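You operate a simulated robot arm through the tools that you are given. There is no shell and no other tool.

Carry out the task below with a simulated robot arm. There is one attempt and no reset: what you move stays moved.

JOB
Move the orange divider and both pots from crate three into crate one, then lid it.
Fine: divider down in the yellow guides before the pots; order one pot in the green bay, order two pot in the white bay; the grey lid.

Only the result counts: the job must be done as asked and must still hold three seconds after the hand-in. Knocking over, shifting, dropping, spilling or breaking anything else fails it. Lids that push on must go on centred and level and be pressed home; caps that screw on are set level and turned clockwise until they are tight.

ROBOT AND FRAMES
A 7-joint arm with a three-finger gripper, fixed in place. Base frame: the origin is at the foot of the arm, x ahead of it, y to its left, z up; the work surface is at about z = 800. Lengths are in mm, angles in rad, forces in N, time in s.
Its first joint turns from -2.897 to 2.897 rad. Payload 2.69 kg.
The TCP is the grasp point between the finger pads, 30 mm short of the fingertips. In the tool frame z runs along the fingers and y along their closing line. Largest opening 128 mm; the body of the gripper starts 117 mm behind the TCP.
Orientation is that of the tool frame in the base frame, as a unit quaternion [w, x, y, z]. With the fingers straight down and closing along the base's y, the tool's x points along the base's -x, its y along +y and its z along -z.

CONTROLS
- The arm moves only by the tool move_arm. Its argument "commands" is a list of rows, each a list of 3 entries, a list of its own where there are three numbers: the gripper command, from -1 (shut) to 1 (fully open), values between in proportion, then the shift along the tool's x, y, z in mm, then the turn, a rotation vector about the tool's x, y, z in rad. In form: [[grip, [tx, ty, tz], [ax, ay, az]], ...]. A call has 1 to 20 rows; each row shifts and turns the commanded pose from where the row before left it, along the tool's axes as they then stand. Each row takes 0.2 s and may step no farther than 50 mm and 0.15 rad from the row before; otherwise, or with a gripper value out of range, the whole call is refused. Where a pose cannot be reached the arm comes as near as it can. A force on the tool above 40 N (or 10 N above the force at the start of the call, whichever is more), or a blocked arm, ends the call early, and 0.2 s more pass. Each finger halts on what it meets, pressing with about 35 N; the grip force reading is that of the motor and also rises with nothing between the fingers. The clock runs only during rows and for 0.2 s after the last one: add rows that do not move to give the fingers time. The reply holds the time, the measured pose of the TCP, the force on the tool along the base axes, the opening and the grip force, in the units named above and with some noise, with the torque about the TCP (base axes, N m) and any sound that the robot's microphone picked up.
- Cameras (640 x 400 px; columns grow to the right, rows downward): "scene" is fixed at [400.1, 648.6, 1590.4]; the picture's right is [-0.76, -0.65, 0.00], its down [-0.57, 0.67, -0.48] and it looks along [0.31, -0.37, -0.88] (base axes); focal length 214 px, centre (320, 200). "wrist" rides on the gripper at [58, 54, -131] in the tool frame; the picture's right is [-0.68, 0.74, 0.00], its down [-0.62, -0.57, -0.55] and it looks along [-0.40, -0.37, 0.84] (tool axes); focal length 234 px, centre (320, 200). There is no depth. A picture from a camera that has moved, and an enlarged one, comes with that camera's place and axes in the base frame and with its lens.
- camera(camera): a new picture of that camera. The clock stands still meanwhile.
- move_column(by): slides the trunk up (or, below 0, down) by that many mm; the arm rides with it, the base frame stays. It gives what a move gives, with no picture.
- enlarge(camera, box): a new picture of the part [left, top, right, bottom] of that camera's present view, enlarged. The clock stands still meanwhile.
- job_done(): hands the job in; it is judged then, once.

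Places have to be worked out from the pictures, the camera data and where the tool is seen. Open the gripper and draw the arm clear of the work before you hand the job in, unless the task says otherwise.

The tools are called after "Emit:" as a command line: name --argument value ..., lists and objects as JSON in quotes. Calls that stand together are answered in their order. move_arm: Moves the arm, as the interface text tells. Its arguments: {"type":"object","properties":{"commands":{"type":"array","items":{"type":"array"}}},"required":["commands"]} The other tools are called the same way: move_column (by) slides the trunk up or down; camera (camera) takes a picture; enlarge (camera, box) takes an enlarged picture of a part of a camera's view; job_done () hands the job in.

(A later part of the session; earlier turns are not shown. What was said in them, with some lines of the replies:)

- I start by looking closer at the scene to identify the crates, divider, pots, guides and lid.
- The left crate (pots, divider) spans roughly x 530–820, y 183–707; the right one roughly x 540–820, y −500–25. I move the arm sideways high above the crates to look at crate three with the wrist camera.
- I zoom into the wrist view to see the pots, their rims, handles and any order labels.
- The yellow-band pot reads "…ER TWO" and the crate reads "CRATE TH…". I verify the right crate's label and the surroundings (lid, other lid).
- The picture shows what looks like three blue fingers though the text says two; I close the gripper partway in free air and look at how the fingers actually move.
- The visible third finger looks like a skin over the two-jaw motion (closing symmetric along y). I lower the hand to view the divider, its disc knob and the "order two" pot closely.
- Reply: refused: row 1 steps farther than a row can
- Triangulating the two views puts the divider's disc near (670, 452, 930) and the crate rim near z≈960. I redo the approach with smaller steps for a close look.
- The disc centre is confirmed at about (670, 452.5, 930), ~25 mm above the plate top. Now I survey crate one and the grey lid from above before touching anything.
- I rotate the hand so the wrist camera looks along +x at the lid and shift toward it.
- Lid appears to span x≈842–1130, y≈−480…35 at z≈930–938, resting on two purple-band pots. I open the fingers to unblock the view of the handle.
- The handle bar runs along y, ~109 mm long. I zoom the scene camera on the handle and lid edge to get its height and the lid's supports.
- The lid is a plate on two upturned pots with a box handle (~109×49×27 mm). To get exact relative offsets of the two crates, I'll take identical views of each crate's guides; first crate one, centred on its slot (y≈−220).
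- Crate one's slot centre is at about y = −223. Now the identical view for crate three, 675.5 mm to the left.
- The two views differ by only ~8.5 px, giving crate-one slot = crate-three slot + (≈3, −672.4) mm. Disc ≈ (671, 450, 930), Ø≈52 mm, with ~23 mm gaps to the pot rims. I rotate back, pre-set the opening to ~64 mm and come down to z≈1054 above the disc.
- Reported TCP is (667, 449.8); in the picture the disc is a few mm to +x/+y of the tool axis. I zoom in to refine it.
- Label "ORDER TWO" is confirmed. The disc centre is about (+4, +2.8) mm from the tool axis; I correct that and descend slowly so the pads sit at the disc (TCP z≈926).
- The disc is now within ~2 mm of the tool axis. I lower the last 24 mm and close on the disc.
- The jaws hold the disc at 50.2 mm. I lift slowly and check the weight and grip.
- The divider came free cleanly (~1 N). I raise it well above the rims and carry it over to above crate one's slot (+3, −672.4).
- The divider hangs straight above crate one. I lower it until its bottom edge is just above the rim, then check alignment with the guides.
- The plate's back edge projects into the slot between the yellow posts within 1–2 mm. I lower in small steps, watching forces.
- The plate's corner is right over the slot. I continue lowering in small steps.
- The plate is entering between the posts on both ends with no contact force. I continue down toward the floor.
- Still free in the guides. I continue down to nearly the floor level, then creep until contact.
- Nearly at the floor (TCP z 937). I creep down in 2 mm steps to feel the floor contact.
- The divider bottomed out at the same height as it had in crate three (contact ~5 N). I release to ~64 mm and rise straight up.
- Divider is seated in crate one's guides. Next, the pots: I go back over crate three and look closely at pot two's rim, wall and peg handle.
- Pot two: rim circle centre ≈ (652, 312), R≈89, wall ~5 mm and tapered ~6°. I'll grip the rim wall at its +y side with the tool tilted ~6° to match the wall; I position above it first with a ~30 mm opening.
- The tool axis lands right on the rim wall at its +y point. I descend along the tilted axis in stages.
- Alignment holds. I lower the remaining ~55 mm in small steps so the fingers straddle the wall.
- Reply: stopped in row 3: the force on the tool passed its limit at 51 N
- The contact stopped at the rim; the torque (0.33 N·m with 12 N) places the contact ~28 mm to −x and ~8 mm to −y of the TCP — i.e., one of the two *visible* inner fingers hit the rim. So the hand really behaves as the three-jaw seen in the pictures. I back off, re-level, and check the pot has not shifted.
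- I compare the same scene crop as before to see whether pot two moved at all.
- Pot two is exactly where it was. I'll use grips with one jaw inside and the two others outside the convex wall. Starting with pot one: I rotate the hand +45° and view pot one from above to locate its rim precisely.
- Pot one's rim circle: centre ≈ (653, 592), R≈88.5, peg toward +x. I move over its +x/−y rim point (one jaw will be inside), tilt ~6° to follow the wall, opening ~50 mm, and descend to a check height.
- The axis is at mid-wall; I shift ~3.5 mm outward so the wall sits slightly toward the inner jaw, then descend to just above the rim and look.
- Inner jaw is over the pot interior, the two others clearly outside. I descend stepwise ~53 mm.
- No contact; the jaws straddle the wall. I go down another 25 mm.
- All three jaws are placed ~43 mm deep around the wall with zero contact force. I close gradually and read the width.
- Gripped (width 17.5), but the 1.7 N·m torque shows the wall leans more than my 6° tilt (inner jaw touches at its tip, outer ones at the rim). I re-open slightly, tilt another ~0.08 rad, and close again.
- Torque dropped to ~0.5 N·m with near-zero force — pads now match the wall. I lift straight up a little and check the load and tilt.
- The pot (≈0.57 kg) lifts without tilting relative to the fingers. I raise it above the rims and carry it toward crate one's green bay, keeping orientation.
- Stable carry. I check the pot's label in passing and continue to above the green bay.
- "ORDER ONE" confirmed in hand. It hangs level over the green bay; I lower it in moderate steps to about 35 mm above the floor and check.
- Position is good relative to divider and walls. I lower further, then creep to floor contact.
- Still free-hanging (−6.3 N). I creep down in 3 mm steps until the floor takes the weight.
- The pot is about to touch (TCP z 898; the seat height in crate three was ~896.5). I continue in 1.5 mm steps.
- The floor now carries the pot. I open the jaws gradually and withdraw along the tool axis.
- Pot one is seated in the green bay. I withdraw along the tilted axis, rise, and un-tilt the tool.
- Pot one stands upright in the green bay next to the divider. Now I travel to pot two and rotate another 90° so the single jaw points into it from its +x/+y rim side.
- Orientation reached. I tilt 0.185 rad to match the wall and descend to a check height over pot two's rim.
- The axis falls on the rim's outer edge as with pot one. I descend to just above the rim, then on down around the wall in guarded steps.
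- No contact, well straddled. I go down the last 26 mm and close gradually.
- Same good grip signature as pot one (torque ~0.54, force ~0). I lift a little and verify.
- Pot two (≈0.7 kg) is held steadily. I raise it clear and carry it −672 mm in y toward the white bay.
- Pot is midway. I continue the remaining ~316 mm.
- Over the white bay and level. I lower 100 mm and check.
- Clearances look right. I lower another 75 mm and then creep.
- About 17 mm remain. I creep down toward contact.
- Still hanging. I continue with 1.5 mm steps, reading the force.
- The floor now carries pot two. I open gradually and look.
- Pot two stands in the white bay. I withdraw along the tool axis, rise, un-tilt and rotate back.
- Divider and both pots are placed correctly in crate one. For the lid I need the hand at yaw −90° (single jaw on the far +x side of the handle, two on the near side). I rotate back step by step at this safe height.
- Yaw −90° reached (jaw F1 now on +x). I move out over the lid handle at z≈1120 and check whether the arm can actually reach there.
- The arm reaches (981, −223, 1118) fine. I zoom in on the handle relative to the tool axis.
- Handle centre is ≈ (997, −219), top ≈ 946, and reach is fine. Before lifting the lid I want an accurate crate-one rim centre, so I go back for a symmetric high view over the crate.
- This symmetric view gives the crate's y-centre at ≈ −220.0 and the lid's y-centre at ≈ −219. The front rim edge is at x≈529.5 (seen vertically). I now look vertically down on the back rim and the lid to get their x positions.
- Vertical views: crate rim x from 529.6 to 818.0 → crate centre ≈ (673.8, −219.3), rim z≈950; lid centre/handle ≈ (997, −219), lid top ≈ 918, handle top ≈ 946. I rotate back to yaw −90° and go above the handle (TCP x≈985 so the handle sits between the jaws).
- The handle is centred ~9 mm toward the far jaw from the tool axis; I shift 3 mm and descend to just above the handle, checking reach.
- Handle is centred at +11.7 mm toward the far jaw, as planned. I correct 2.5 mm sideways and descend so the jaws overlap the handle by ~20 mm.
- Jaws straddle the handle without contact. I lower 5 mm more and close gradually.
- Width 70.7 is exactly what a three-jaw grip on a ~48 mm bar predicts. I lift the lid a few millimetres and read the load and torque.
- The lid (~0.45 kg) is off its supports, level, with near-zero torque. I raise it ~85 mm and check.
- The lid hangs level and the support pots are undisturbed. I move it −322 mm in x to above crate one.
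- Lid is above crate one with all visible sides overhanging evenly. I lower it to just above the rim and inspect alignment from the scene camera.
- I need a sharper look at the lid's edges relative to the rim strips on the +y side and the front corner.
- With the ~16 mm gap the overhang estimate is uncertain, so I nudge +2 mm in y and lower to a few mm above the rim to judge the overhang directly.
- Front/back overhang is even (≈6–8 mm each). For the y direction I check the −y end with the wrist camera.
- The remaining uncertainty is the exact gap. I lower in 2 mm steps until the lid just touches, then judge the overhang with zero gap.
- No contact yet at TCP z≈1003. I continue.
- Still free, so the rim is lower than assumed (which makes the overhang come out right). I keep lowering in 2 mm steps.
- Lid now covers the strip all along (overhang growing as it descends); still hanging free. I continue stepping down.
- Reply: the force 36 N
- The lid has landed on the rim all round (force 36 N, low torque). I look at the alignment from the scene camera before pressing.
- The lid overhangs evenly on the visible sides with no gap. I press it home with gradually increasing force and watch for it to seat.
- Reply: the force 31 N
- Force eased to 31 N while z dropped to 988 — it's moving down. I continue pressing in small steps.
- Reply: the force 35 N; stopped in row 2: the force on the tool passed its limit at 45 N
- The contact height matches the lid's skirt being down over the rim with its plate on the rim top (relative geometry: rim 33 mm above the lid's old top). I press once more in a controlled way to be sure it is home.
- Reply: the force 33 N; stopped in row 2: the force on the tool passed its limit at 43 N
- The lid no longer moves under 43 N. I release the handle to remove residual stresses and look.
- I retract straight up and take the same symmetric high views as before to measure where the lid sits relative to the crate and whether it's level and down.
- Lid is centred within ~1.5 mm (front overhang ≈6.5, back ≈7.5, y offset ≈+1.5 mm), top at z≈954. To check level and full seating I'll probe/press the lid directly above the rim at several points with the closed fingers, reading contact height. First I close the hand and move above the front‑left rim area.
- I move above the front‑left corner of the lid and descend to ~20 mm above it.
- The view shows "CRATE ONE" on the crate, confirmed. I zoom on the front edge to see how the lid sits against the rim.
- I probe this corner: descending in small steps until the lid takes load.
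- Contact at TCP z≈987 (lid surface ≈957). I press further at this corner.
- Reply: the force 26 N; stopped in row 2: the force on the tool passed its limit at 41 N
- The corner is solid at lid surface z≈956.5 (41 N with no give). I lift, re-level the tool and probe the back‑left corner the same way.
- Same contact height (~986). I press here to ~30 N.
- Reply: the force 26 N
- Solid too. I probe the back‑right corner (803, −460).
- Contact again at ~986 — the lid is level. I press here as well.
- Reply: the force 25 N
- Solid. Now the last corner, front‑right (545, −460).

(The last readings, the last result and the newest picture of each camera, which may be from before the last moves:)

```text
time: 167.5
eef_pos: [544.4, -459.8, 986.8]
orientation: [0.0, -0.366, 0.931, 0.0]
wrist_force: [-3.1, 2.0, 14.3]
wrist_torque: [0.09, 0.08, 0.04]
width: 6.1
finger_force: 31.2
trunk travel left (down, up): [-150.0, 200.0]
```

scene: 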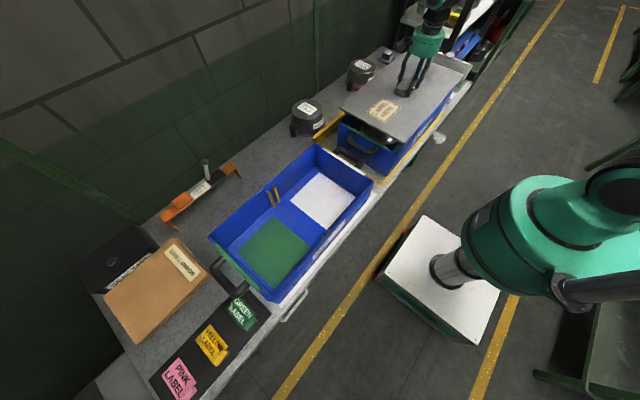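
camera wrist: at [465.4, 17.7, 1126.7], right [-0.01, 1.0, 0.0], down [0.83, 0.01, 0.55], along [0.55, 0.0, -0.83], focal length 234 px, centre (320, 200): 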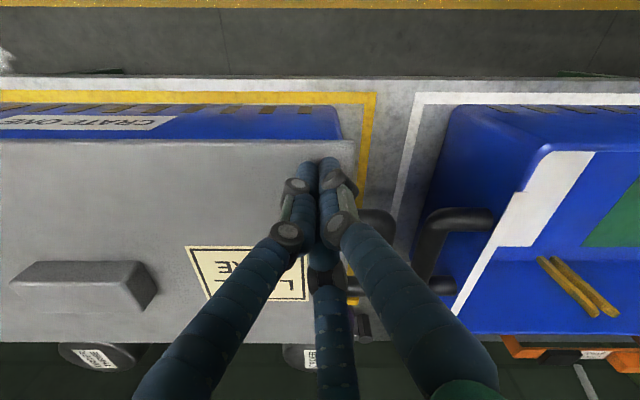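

All four corners give the same height (lid surface ≈956.5), so it is level and solid. To know whether it is fully home I'll gently touch the identical empty crate three's rim with the fingertips for a reference rim height.

Emit:
move_arm --commands '[[-1, [0, 0, -10], [0, 0, 0]], [-1, [0, 0, -30], [0, 0, 0]], [-1, [0, 0, -40], [0, 0, 0]], [-1, [0, 0, -40], [0, 0, 0]], [-1, [-30.5, 33.7, 0], [0, 0, 0]], [-1, [-30.5, 33.7, 0], [0, 0, 0]], [-1, [-30.5, 33.7, 0], [0, 0, 0]], [-1, [-30.5, 33.7, 0], [0, 0, 0]], [-1, [-30.5, 33.7, 0], [0, 0, 0]], [-1, [-30.5, 33.7, 0], [0, 0, 0]], [-1, [-30.5, 33.7, 0], [0, 0, 0]], [-1, [-30.5, 33.7, 0], [0, 0, 0]], [-1, [-30.5, 33.7, 0], [0, 0, 0]], [-1, [-30.5, 33.7, 0], [0, 0, 0]], [-1, [-30.5, 33.7, 0], [0, 0, 0]], [-1, [-30.5, 33.7, 0], [0, 0, 0]], [-1, [-30.5, 33.7, 0], [0, 0, 0]], [-1, [-30.5, 33.7, 0], [0, 0, 0]], [-1, [-30.5, 33.7, 0], [0, 0, 0]], [-1, [-30.5, 33.7, 0], [0, 0, 0]]]'

Emit:
move_arm --commands '[[-1, [-30.5, 33.7, 0], [0, 0, 0]], [-1, [-30.5, 33.7, 0], [0, 0, 0]], [-1, [-30.5, 33.7, 0], [0, 0, 0]], [-1, [-30.5, 33.7, 0], [0, 0, 0]], [-1, [-30.5, 33.7, 0], [0, 0, 0]], [-1, [-30.5, 33.7, 0], [0, 0, 0]], [-1, [0, 0, 40], [0, 0, 0]], [-1, [0, 0, 0], [0, 0, 0]], [-1, [0, 0, 0], [0, 0, 0]]]'

Emit:
camera --camera "wrist"

Emit:
enlarge --camera "wrist" --box '[240, 80, 400, 200]'

```text
time: 171.7
eef_pos: [534.3, 269.8, 1106.8]
orientation: [-0.001, -0.366, 0.931, 0.0]
wrist_force: [0.5, 0.1, 0.4]
wrist_torque: [0.02, -0.04, -0.01]
width: 2.2
finger_force: 31.3
trunk travel left (down, up): [-150.0, 200.0]
```

```text
time: 173.7
eef_pos: [534.8, 541.7, 1064.7]
orientation: [-0.001, -0.365, 0.931, 0.001]
wrist_force: [0.0, 0.3, 0.2]
wrist_torque: [0.01, 0.02, 0.01]
width: 2.3
finger_force: 31.4
trunk travel left (down, up): [-150.0, 200.0]
```

```text
taken
camera wrist: at [454.8, 540.3, 1196.1], right [-0.01, 1.0, 0.0], down [0.84, 0.0, 0.55], along [0.55, 0.0, -0.84], focal length 234 px, centre (320, 200)
```

wrist: 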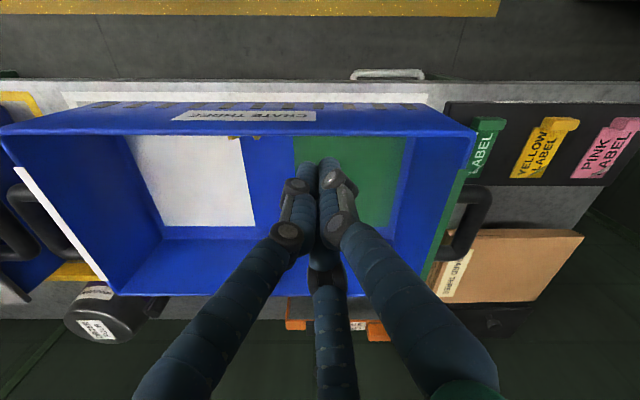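

```text
3.33 times, centred on (320, 140) of wrist
camera zoom: at [454.8, 540.3, 1196.1], right [-0.01, 1.0, 0.0], down [0.84, 0.0, 0.55], along [0.55, 0.0, -0.84], focal length 781 px, centre (320, 400)
```

zoom: 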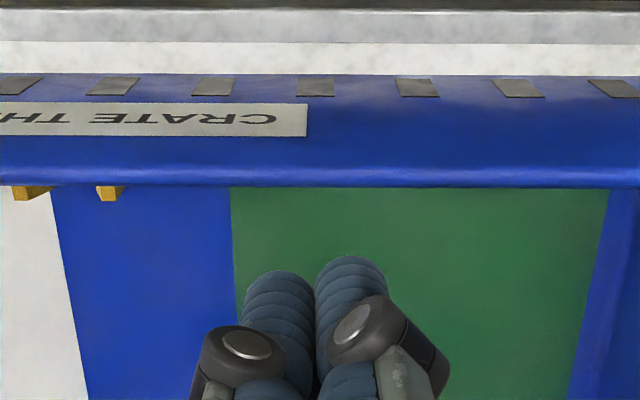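

I'm above crate three's front rim. I descend gently, then in 1.5–2 mm steps to feel the rim with only a couple of newtons.

Emit:
move_arm --commands '[[-1, [0, 0, 30], [0, 0, 0]], [-1, [0, 0, 30], [0, 0, 0]], [-1, [0, 0, 10], [0, 0, 0]], [-1, [0, 0, 0], [0, 0, 0]]]'

Emit:
enlarge --camera "wrist" --box '[240, 80, 400, 200]'

Emit:
move_arm --commands '[[-1, [0, 0, 3], [0, 0, 0]], [-1, [0, 0, 0], [0, 0, 0]]]'

Emit:
move_arm --commands '[[-1, [0, 0, 2], [0, 0, 0]], [-1, [0, 0, 0], [0, 0, 0]]]'

```text
time: 174.7
eef_pos: [534.3, 539.9, 995.7]
orientation: [0.0, -0.366, 0.931, 0.001]
wrist_force: [0.4, -0.1, 0.2]
wrist_torque: [0.0, -0.04, -0.01]
width: 2.0
finger_force: 31.8
trunk travel left (down, up): [-150.0, 200.0]
```

```text
3.33 times, centred on (320, 140) of wrist
camera zoom: at [454.1, 538.9, 1126.3], right [-0.01, 1.0, 0.0], down [0.84, 0.0, 0.55], along [0.55, 0.0, -0.84], focal length 781 px, centre (320, 400)
```

zoom: 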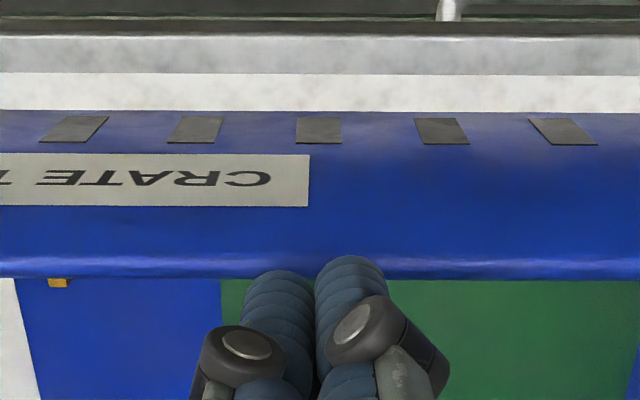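

```text
time: 175.3
eef_pos: [533.9, 539.4, 992.9]
orientation: [-0.002, -0.366, 0.931, 0.0]
wrist_force: [0.6, 0.1, -0.8]
wrist_torque: [0.0, -0.04, 0.01]
width: 2.1
finger_force: 31.8
trunk travel left (down, up): [-150.0, 200.0]
```

```text
time: 175.9
eef_pos: [532.8, 540.2, 990.8]
orientation: [-0.001, -0.366, 0.931, 0.001]
wrist_force: [-0.1, 0.1, -0.2]
wrist_torque: [-0.01, -0.01, 0.01]
width: 2.0
finger_force: 31.8
trunk travel left (down, up): [-150.0, 200.0]
```

Not yet touching at 990.8. I continue in small steps.

Emit:
move_arm --commands '[[-1, [0, 0, 2], [0, 0, 0]], [-1, [0, 0, 0], [0, 0, 0]]]'

Emit:
move_arm --commands '[[-1, [0, 0, 2], [0, 0, 0]], [-1, [0, 0, 0], [0, 0, 0]]]'

Emit:
move_arm --commands '[[-1, [0, 0, 1.5], [0, 0, 0]], [-1, [0, 0, 0], [0, 0, 0]]]'

```text
time: 176.5
eef_pos: [533.6, 539.9, 989.8]
orientation: [-0.001, -0.366, 0.931, 0.001]
wrist_force: [1.1, 0.6, 0.7]
wrist_torque: [-0.01, -0.01, 0.02]
width: 2.1
finger_force: 31.1
trunk travel left (down, up): [-150.0, 200.0]
```

```text
time: 177.1
eef_pos: [532.9, 539.1, 986.3]
orientation: [-0.001, -0.365, 0.931, 0.0]
wrist_force: [-0.2, 0.3, 0.6]
wrist_torque: [-0.01, -0.01, -0.03]
width: 2.3
finger_force: 31.4
trunk travel left (down, up): [-150.0, 200.0]
```

```text
time: 177.7
eef_pos: [532.1, 540.0, 985.2]
orientation: [-0.001, -0.366, 0.93, 0.001]
wrist_force: [-0.2, -0.4, -0.4]
wrist_torque: [0.04, -0.01, 0.01]
width: 1.9
finger_force: 31.3
trunk travel left (down, up): [-150.0, 200.0]
```

Already lower than the lid surface was; I continue.

Emit:
move_arm --commands '[[-1, [0, 0, 1.5], [0, 0, 0]], [-1, [0, 0, 0], [0, 0, 0]]]'

Emit:
move_arm --commands '[[-1, [0, 0, 1.5], [0, 0, 0]], [-1, [0, 0, 0], [0, 0, 0]]]'

Emit:
move_arm --commands '[[-1, [0, 0, 1.5], [0, 0, 0]], [-1, [0, 0, 0], [0, 0, 0]]]'

```text
time: 178.3
eef_pos: [532.3, 539.9, 983.9]
orientation: [-0.001, -0.365, 0.931, 0.0]
wrist_force: [0.1, -0.3, 0.5]
wrist_torque: [0.01, -0.01, -0.01]
width: 2.1
finger_force: 31.4
trunk travel left (down, up): [-150.0, 200.0]
```

```text
time: 178.9
eef_pos: [531.8, 541.6, 982.7]
orientation: [-0.001, -0.366, 0.931, 0.001]
wrist_force: [0.1, -0.2, -0.1]
wrist_torque: [-0.01, 0.02, -0.02]
width: 2.1
finger_force: 31.2
trunk travel left (down, up): [-150.0, 200.0]
```

```text
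time: 179.5
eef_pos: [532.4, 540.3, 980.1]
orientation: [0.0, -0.366, 0.931, 0.0]
wrist_force: [-0.8, 1.2, 0.1]
wrist_torque: [-0.04, -0.02, -0.03]
width: 2.2
finger_force: 31.7
trunk travel left (down, up): [-150.0, 200.0]
```

Still nothing; I check with a picture that the tips are indeed over the rim.

Emit:
enlarge --camera "wrist" --box '[260, 120, 380, 210]'

Emit:
enlarge --camera "scene" --box '[260, 200, 350, 280]'

```text
4.44 times, centred on (320, 165) of wrist
camera zoom: at [453.3, 540.1, 1111.7], right [-0.01, 1.0, 0.0], down [0.84, 0.0, 0.55], along [0.55, 0.0, -0.84], focal length 1041 px, centre (320, 356)
```

zoom: 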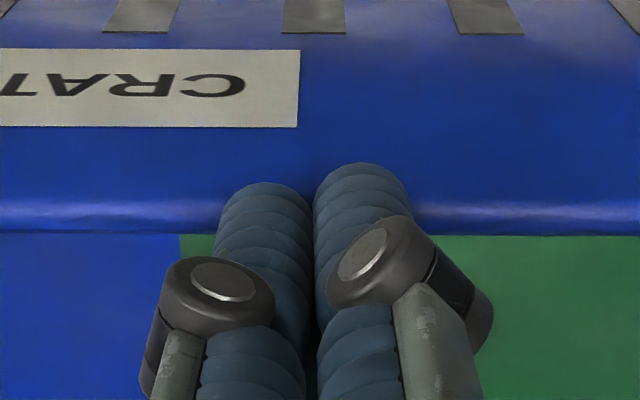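

```text
5.00 times, centred on (305, 240) of scene
camera zoom: at [400.1, 648.6, 1590.4], right [-0.76, -0.65, 0.0], down [-0.57, 0.67, -0.48], along [0.31, -0.37, -0.88], focal length 1072 px, centre (395, 0)
```

zoom: 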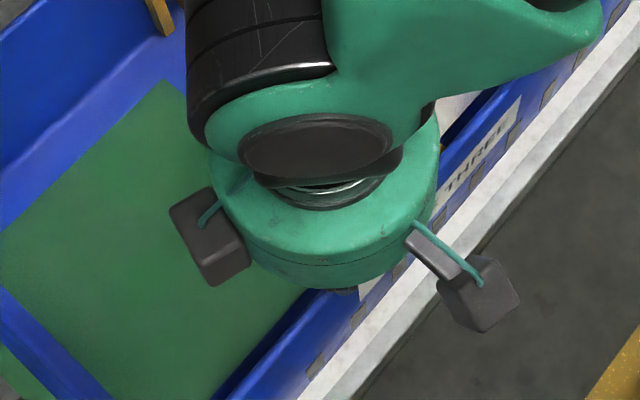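

The tips are slightly outboard of the rim. I rise 5 mm, shift +5 mm in x, and probe again.

Emit:
move_arm --commands '[[-1, [0, 0, -5], [0, 0, 0]], [-1, [-3.7, -3.4, 0], [0, 0, 0]], [-1, [0, 0, 4], [0, 0, 0]], [-1, [0, 0, 0], [0, 0, 0]]]'

Emit:
move_arm --commands '[[-1, [0, 0, 1.5], [0, 0, 0]], [-1, [0, 0, 0], [0, 0, 0]]]'

Emit:
move_arm --commands '[[-1, [0, 0, 1.5], [0, 0, 0]], [-1, [0, 0, 0], [0, 0, 0]]]'

Emit:
move_arm --commands '[[-1, [0, 0, 1.5], [0, 0, 0]], [-1, [0, 0, 0], [0, 0, 0]]]'

```text
time: 180.5
eef_pos: [536.8, 541.6, 981.4]
orientation: [-0.001, -0.365, 0.931, 0.0]
wrist_force: [0.5, -0.1, 0.4]
wrist_torque: [-0.03, 0.0, -0.02]
width: 2.0
finger_force: 31.7
trunk travel left (down, up): [-150.0, 200.0]
```

```text
time: 181.1
eef_pos: [537.4, 540.5, 980.0]
orientation: [-0.001, -0.367, 0.93, 0.0]
wrist_force: [0.4, 0.0, -0.2]
wrist_torque: [-0.02, -0.01, 0.01]
width: 2.0
finger_force: 31.1
trunk travel left (down, up): [-150.0, 200.0]
```

```text
time: 181.7
eef_pos: [537.0, 540.8, 978.0]
orientation: [-0.001, -0.366, 0.931, 0.0]
wrist_force: [-0.1, 0.1, -0.6]
wrist_torque: [-0.01, 0.02, -0.01]
width: 2.1
finger_force: 31.3
trunk travel left (down, up): [-150.0, 200.0]
```

```text
time: 182.3
eef_pos: [537.2, 540.7, 976.9]
orientation: [-0.001, -0.367, 0.93, 0.0]
wrist_force: [-0.4, 0.2, -1.0]
wrist_torque: [0.03, 0.02, -0.01]
width: 2.1
finger_force: 31.1
trunk travel left (down, up): [-150.0, 200.0]
```

Emit:
move_arm --commands '[[-1, [0, 0, 1.5], [0, 0, 0]], [-1, [0, 0, 0], [0, 0, 0]]]'

Emit:
move_arm --commands '[[-1, [0, 0, 1.5], [0, 0, 0]], [-1, [0, 0, 0], [0, 0, 0]]]'

Emit:
move_arm --commands '[[-1, [0, 0, 1.5], [0, 0, 0]], [-1, [0, 0, 0], [0, 0, 0]]]'

Emit:
enlarge --camera "wrist" --box '[260, 120, 380, 210]'

```text
time: 182.9
eef_pos: [538.0, 539.5, 977.0]
orientation: [0.0, -0.366, 0.93, 0.001]
wrist_force: [-0.4, -1.5, 6.3]
wrist_torque: [-0.11, 0.01, -0.02]
width: 6.1
finger_force: 31.7
trunk travel left (down, up): [-150.0, 200.0]
```

```text
time: 183.5
eef_pos: [537.5, 540.5, 977.3]
orientation: [0.0, -0.365, 0.931, 0.001]
wrist_force: [-0.7, -1.6, 23.7]
wrist_torque: [-0.24, 0.19, 0.0]
width: 6.1
finger_force: 31.3
trunk travel left (down, up): [-150.0, 200.0]
```

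```text
time: 184.1
eef_pos: [538.8, 542.0, 975.7]
orientation: [0.003, -0.366, 0.931, 0.001]
wrist_force: [1.7, 2.1, 8.7]
wrist_torque: [-0.07, -0.02, -0.06]
width: 2.1
finger_force: 31.8
trunk travel left (down, up): [-150.0, 200.0]
stopped in row 2: the force on the tool passed its limit at 41 N (the readings are from after the stop); the commanded pose is now the measured one
```

```text
4.44 times, centred on (320, 165) of wrist
camera zoom: at [459.1, 540.2, 1107.3], right [-0.01, 1.0, 0.01], down [0.83, 0.0, 0.55], along [0.55, 0.01, -0.83], focal length 1041 px, centre (320, 356)
```

zoom: 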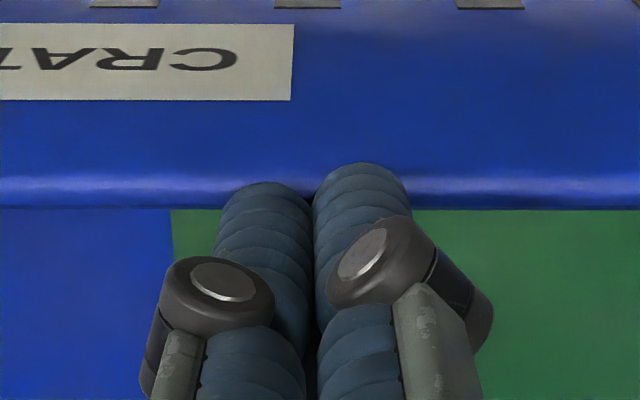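

Reference: crate three's bare rim is felt at TCP z≈977, the lid at ≈986.5 — a 9.5 mm difference, which equals the lid's plate thickness. So the lid plate is flush on the rim. I retract, go over the lid's centre, and give one final firm press on the handle top.

Emit:
move_arm --commands '[[-1, [0, 0, -10], [0, 0, 0]], [-1, [0, 0, -40], [-0.003, 0.004, 0]], [-1, [0, 0, -45], [0, 0, 0]], [-1, [0, 0, -45], [0, 0, 0]], [-1, [26.1, -40.7, 0], [0, 0, 0]], [-1, [26.1, -40.7, 0], [0, 0, 0]], [-1, [26.1, -40.7, 0], [0, 0, 0]], [-1, [26.1, -40.7, 0], [0, 0, 0]], [-1, [26.1, -40.7, 0], [0, 0, 0]], [-1, [26.1, -40.7, 0], [0, 0, 0]], [-1, [26.1, -40.7, 0], [0, 0, 0]], [-1, [26.1, -40.7, 0], [0, 0, 0]], [-1, [26.1, -40.7, 0], [0, 0, 0]], [-1, [26.1, -40.7, 0], [0, 0, 0]], [-1, [26.1, -40.7, 0], [0, 0, 0]], [-1, [26.1, -40.7, 0], [0, 0, 0]], [-1, [26.1, -40.7, 0], [0, 0, 0]], [-1, [26.1, -40.7, 0], [0, 0, 0]], [-1, [26.1, -40.7, 0], [0, 0, 0]], [-1, [26.1, -40.7, 0], [0, 0, 0]]]'

Emit:
camera --camera "scene"

Emit:
camera --camera "wrist"

```text
time: 188.3
eef_pos: [674.7, -220.1, 1110.4]
orientation: [-0.002, -0.366, 0.931, 0.002]
wrist_force: [-0.1, -0.8, -0.7]
wrist_torque: [-0.03, -0.03, 0.01]
width: 1.9
finger_force: 31.7
trunk travel left (down, up): [-150.0, 200.0]
```

```text
taken
```

scene: 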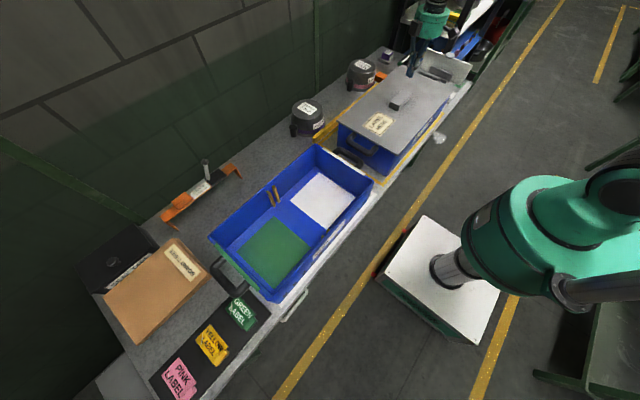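

```text
taken
camera wrist: at [596.3, -221.7, 1241.9], right [-0.01, 1.0, 0.0], down [0.84, 0.0, 0.54], along [0.54, 0.01, -0.84], focal length 234 px, centre (320, 200)
```

wrist: 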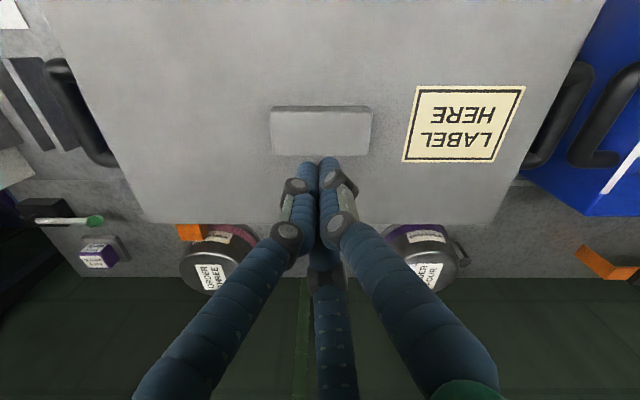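

Everything else is unchanged. The tool axis is centred on the handle; I descend and press down in single small steps.

Emit:
move_arm --commands '[[-1, [0, 0, 40], [0, 0, 0]], [-1, [0, 0, 35], [0, 0, 0]], [-1, [0, 0, 12], [0, 0, 0]], [-1, [0, 0, 0], [0, 0, 0]]]'

Emit:
move_arm --commands '[[-1, [0, 0, 3], [0, 0, 0]], [-1, [0, 0, 0], [0, 0, 0]]]'

Emit:
move_arm --commands '[[-1, [0, 0, 3], [0, 0, 0]], [-1, [0, 0, 0], [0, 0, 0]]]'

```text
time: 189.3
eef_pos: [675.0, -220.4, 1024.9]
orientation: [-0.001, -0.366, 0.931, 0.002]
wrist_force: [0.6, -0.8, 0.6]
wrist_torque: [-0.04, 0.0, 0.01]
width: 2.1
finger_force: 31.6
trunk travel left (down, up): [-150.0, 200.0]
```

```text
time: 189.9
eef_pos: [676.1, -219.8, 1021.7]
orientation: [-0.002, -0.366, 0.931, 0.003]
wrist_force: [-0.7, 0.5, -0.4]
wrist_torque: [0.02, 0.01, 0.02]
width: 2.1
finger_force: 31.1
trunk travel left (down, up): [-150.0, 200.0]
```

```text
time: 190.5
eef_pos: [676.0, -221.2, 1019.6]
orientation: [-0.002, -0.365, 0.931, 0.002]
wrist_force: [0.6, -0.7, -0.5]
wrist_torque: [0.02, 0.0, 0.0]
width: 2.2
finger_force: 31.5
trunk travel left (down, up): [-150.0, 200.0]
```

Emit:
move_arm --commands '[[-1, [0, 0, 2.5], [0, 0, 0]], [-1, [0, 0, 0], [0, 0, 0]]]'

Emit:
move_arm --commands '[[-1, [0, 0, 1.5], [0, 0, 0]], [-1, [0, 0, 0], [0, 0, 0]]]'

```text
time: 191.1
eef_pos: [674.5, -221.0, 1016.9]
orientation: [-0.002, -0.366, 0.931, 0.002]
wrist_force: [0.4, 0.6, -0.2]
wrist_torque: [0.02, 0.0, 0.0]
width: 2.1
finger_force: 30.9
trunk travel left (down, up): [-150.0, 200.0]
```

```text
time: 191.7
eef_pos: [676.1, -220.6, 1016.7]
orientation: [-0.001, -0.366, 0.931, 0.002]
wrist_force: [-4.5, -2.2, 15.7]
wrist_torque: [-0.14, 0.02, -0.12]
width: 2.1
finger_force: 31.6
trunk travel left (down, up): [-150.0, 200.0]
```

In contact with the handle top (16 N). I increase the press.

Emit:
move_arm --commands '[[-1, [0, 0, 1], [0, 0, 0]], [-1, [0, 0, 0], [0, 0, 0]]]'

Emit:
move_arm --commands '[[-1, [0, 0, 0.6], [0, 0, 0]], [-1, [0, 0, 0], [0, 0, 0]]]'

```text
time: 192.3
eef_pos: [675.4, -219.7, 1016.9]
orientation: [0.0, -0.367, 0.93, 0.001]
wrist_force: [-4.3, 0.3, 28.0]
wrist_torque: [0.02, 0.1, -0.08]
width: 5.7
finger_force: 31.4
trunk travel left (down, up): [-150.0, 200.0]
```

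```text
time: 192.9
eef_pos: [676.1, -220.1, 1017.3]
orientation: [-0.001, -0.365, 0.931, 0.001]
wrist_force: [-6.0, -0.9, 36.9]
wrist_torque: [-0.08, 0.15, 0.06]
width: 6.1
finger_force: 31.6
trunk travel left (down, up): [-150.0, 200.0]
```

No give at 37 N: the lid is seated. For a last confirmation I retract and take a low-angle look at the front joint between lid and crate.

Emit:
move_arm --commands '[[-1, [0, 0, -10], [0, 0, 0]], [-1, [0, 0, -40], [0, 0, 0]], [-1, [0, 0, -45], [0, 0, 0]], [-1, [31.2, 28.9, 0], [0, 0, 0]], [-1, [31.2, 28.9, 0], [0, 0, 0]], [-1, [31.2, 28.9, 0], [0, 0, 0]], [-1, [31.2, 28.9, 0], [0, 0, 0]], [-1, [31.2, 28.9, 0], [0, 0, 0]], [-1, [31.2, 28.9, 0], [0, 0, 0]], [-1, [0, 0, 0], [0.102, -0.11, 0]], [-1, [0, 0, 0], [0.102, -0.11, 0]], [-1, [0, 0, 0], [0.102, -0.11, 0]], [-1, [0, 0, 0], [0, 0, 0]]]'

Emit:
camera --camera "wrist"

```text
time: 195.7
eef_pos: [418.7, -219.6, 1111.1]
orientation: [0.207, -0.355, 0.908, -0.08]
wrist_force: [-0.9, 0.8, 0.0]
wrist_torque: [-0.05, -0.04, -0.01]
width: 2.2
finger_force: 31.2
trunk travel left (down, up): [-150.0, 200.0]
```

```text
taken
camera wrist: at [291.3, -221.9, 1193.9], right [0.0, 1.0, 0.0], down [0.52, 0.0, 0.86], along [0.86, 0.0, -0.52], focal length 234 px, centre (320, 200)
```

wrist: 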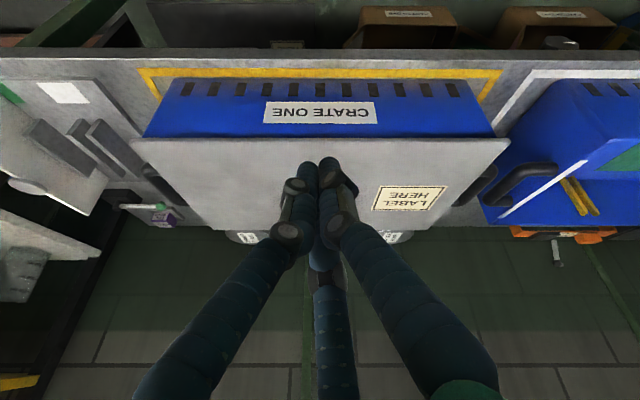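

I lower the camera for a flatter viewing angle on the joint.

Emit:
move_arm --commands '[[-1, [11.7, 10.85, 33], [0, 0, 0]], [-1, [11.7, 10.85, 33], [0, 0, 0]], [-1, [11.7, 10.85, 33], [0, 0, 0]], [-1, [0, 0, 0], [0, 0, 0]]]'

Emit:
camera --camera "wrist"

Emit:
enlarge --camera "wrist" --box '[90, 130, 250, 250]'

Emit:
enlarge --camera "wrist" --box '[390, 130, 550, 250]'

```text
time: 196.7
eef_pos: [420.3, -218.7, 999.9]
orientation: [0.207, -0.356, 0.908, -0.079]
wrist_force: [-0.1, 0.3, 0.4]
wrist_torque: [0.01, 0.02, 0.01]
width: 2.2
finger_force: 31.4
trunk travel left (down, up): [-150.0, 200.0]
```

```text
taken
camera wrist: at [291.9, -220.0, 1083.5], right [-0.01, 1.0, 0.0], down [0.52, 0.0, 0.86], along [0.86, 0.0, -0.52], focal length 234 px, centre (320, 200)
```

wrist: 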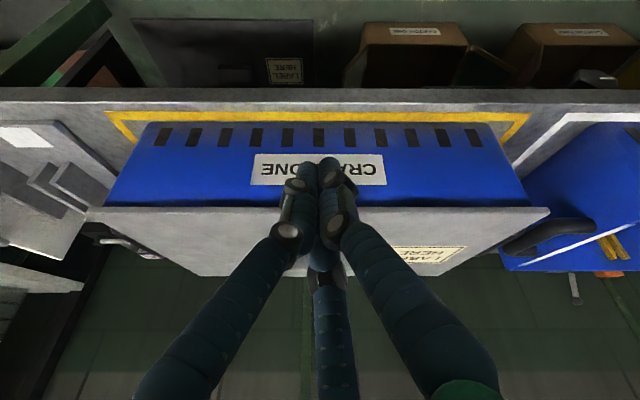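

```text
3.33 times, centred on (170, 190) of wrist
camera zoom: at [291.9, -220.0, 1083.5], right [-0.01, 1.0, 0.0], down [0.52, 0.0, 0.86], along [0.86, 0.0, -0.52], focal length 781 px, centre (820, 233)
```

zoom: 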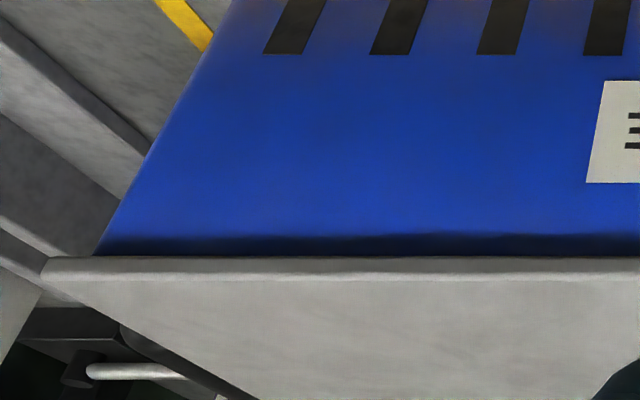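

```text
3.33 times, centred on (470, 190) of wrist
camera zoom: at [291.9, -220.0, 1083.5], right [-0.01, 1.0, 0.0], down [0.52, 0.0, 0.86], along [0.86, 0.0, -0.52], focal length 781 px, centre (-180, 233)
```

zoom: 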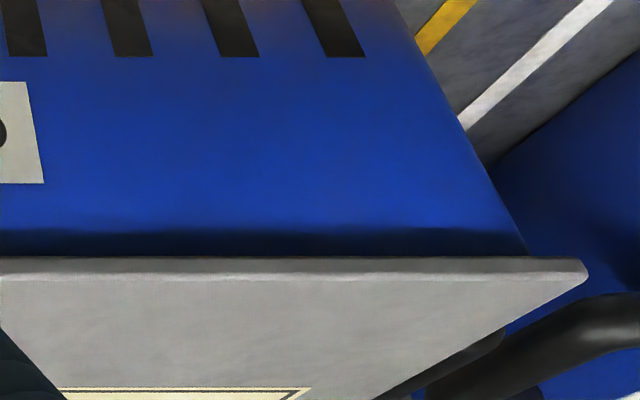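

The low view shows the lid lying flat and parallel on the crate with no gap, overhang ~17 vs ~20 mm-equivalent at the two ends (≈1.5 mm off centre). I withdraw the arm up and back, un-tilt, and open the gripper.

Emit:
move_arm --commands '[[-1, [-14.4, -13.3, -40.5], [0, 0, 0]], [-1, [-14.4, -13.3, -40.5], [0, 0, 0]], [-1, [-14.4, -13.3, -40.5], [0, 0, 0]], [-1, [-14.4, -13.3, -40.5], [0, 0, 0]], [-1, [-14.4, -13.3, -40.5], [0, 0, 0]], [0, [0, 0, 0], [-0.102, 0.11, 0]], [0.5, [0, 0, 0], [-0.102, 0.11, 0]], [1, [0, 0, 0], [-0.102, 0.11, 0]], [1, [0, 0, 0], [0, 0, 0]], [1, [0, 0, 0], [0, 0, 0]], [1, [0, 0, 0], [0, 0, 0]]]'

Emit:
camera --camera "scene"

Emit:
enlarge --camera "scene" --box '[280, 40, 480, 190]'

Emit:
enlarge --camera "scene" --box '[200, 130, 390, 310]'

Emit:
camera --camera "wrist"

```text
time: 199.1
eef_pos: [420.2, -220.5, 1223.5]
orientation: [-0.002, -0.366, 0.931, 0.002]
wrist_force: [-0.1, 0.1, 0.1]
wrist_torque: [0.03, -0.01, 0.02]
width: 128.0
finger_force: 0.0
trunk travel left (down, up): [-150.0, 200.0]
```

```text
taken
```

scene: 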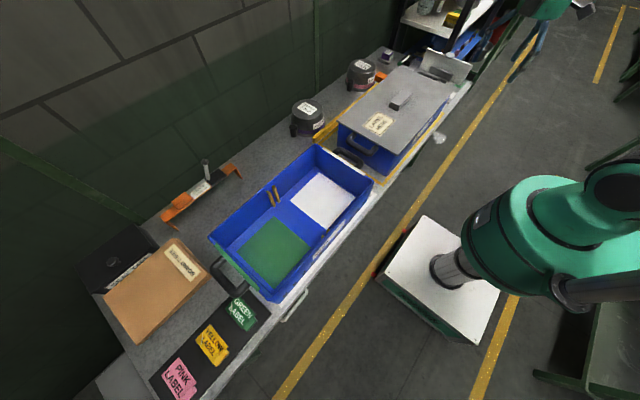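

```text
2.67 times, centred on (380, 115) of scene
camera zoom: at [400.1, 648.6, 1590.4], right [-0.76, -0.65, 0.0], down [-0.57, 0.67, -0.48], along [0.31, -0.37, -0.88], focal length 572 px, centre (160, 427)
```

zoom: 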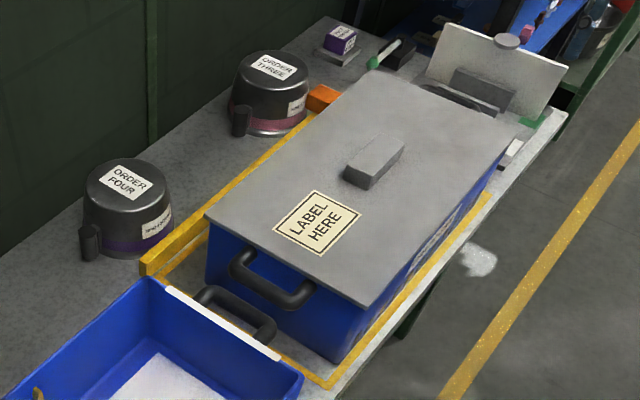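

```text
2.22 times, centred on (295, 220) of scene
camera zoom: at [400.1, 648.6, 1590.4], right [-0.76, -0.65, 0.0], down [-0.57, 0.67, -0.48], along [0.31, -0.37, -0.88], focal length 477 px, centre (376, 156)
```

zoom: 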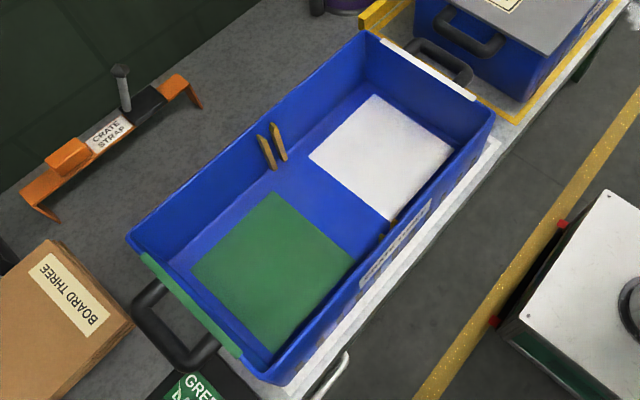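

```text
taken
camera wrist: at [341.6, -222.2, 1355.6], right [-0.01, 1.0, 0.0], down [0.84, 0.0, 0.55], along [0.55, 0.01, -0.84], focal length 234 px, centre (320, 200)
```

wrist: 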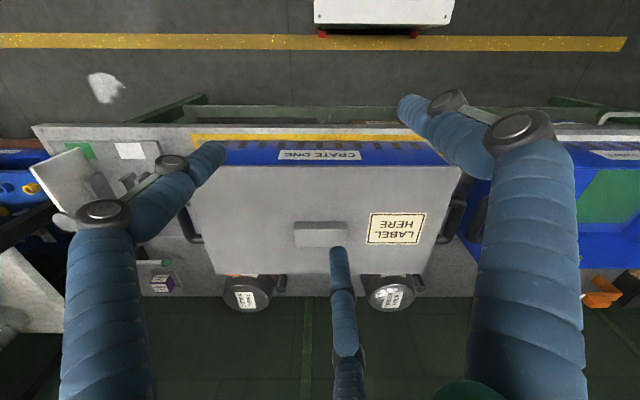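

Crate three is empty and unmoved, crate one holds the divider (in the guides), pot one (green bay), pot two (white bay) and the grey lid sits level, centred and pressed down. The gripper is open and the arm is clear, so I hand the job in.

Emit:
job_done

```text
The job is handed in.
```

I've handed the job in: crate one holds the divider and both pots from crate three, and the grey lid is on it. I don't yet have the judge's result.

- **Divider:** it went into crate one's yellow guides first and reached the floor at the same height it had in crate three.
- **Pots:** I read both labels. The "ORDER ONE" pot stands in the green bay and the "ORDER TWO" pot in the white bay.
- **Lid:**
  - I pressed it at the handle and all four corners; three corners took 24–41 N, but the front-right one got only about 14 N.
  - It didn't give under about 45 N at the handle, and all four corners are at the same height.
  - It is about 1.5 mm off centre towards crate three.
  - There was no click. I judge it home because it stands about 9.5 mm above crate three's bare rim, roughly my estimate of the lid's thickness.

**Two unplanned contacts:**
- The hand behaved as the three-finger one in the pictures, not the two-finger one described, so a finger hit pot two's rim at about 51 N on my first attempt to grip it.
- I pressed crate three's rim to about 41 N while feeling for its height.

In later pictures neither the pot nor the crate had moved.

Nothing else on the bench looks shifted. The gripper is open and the arm is clear of the crates.
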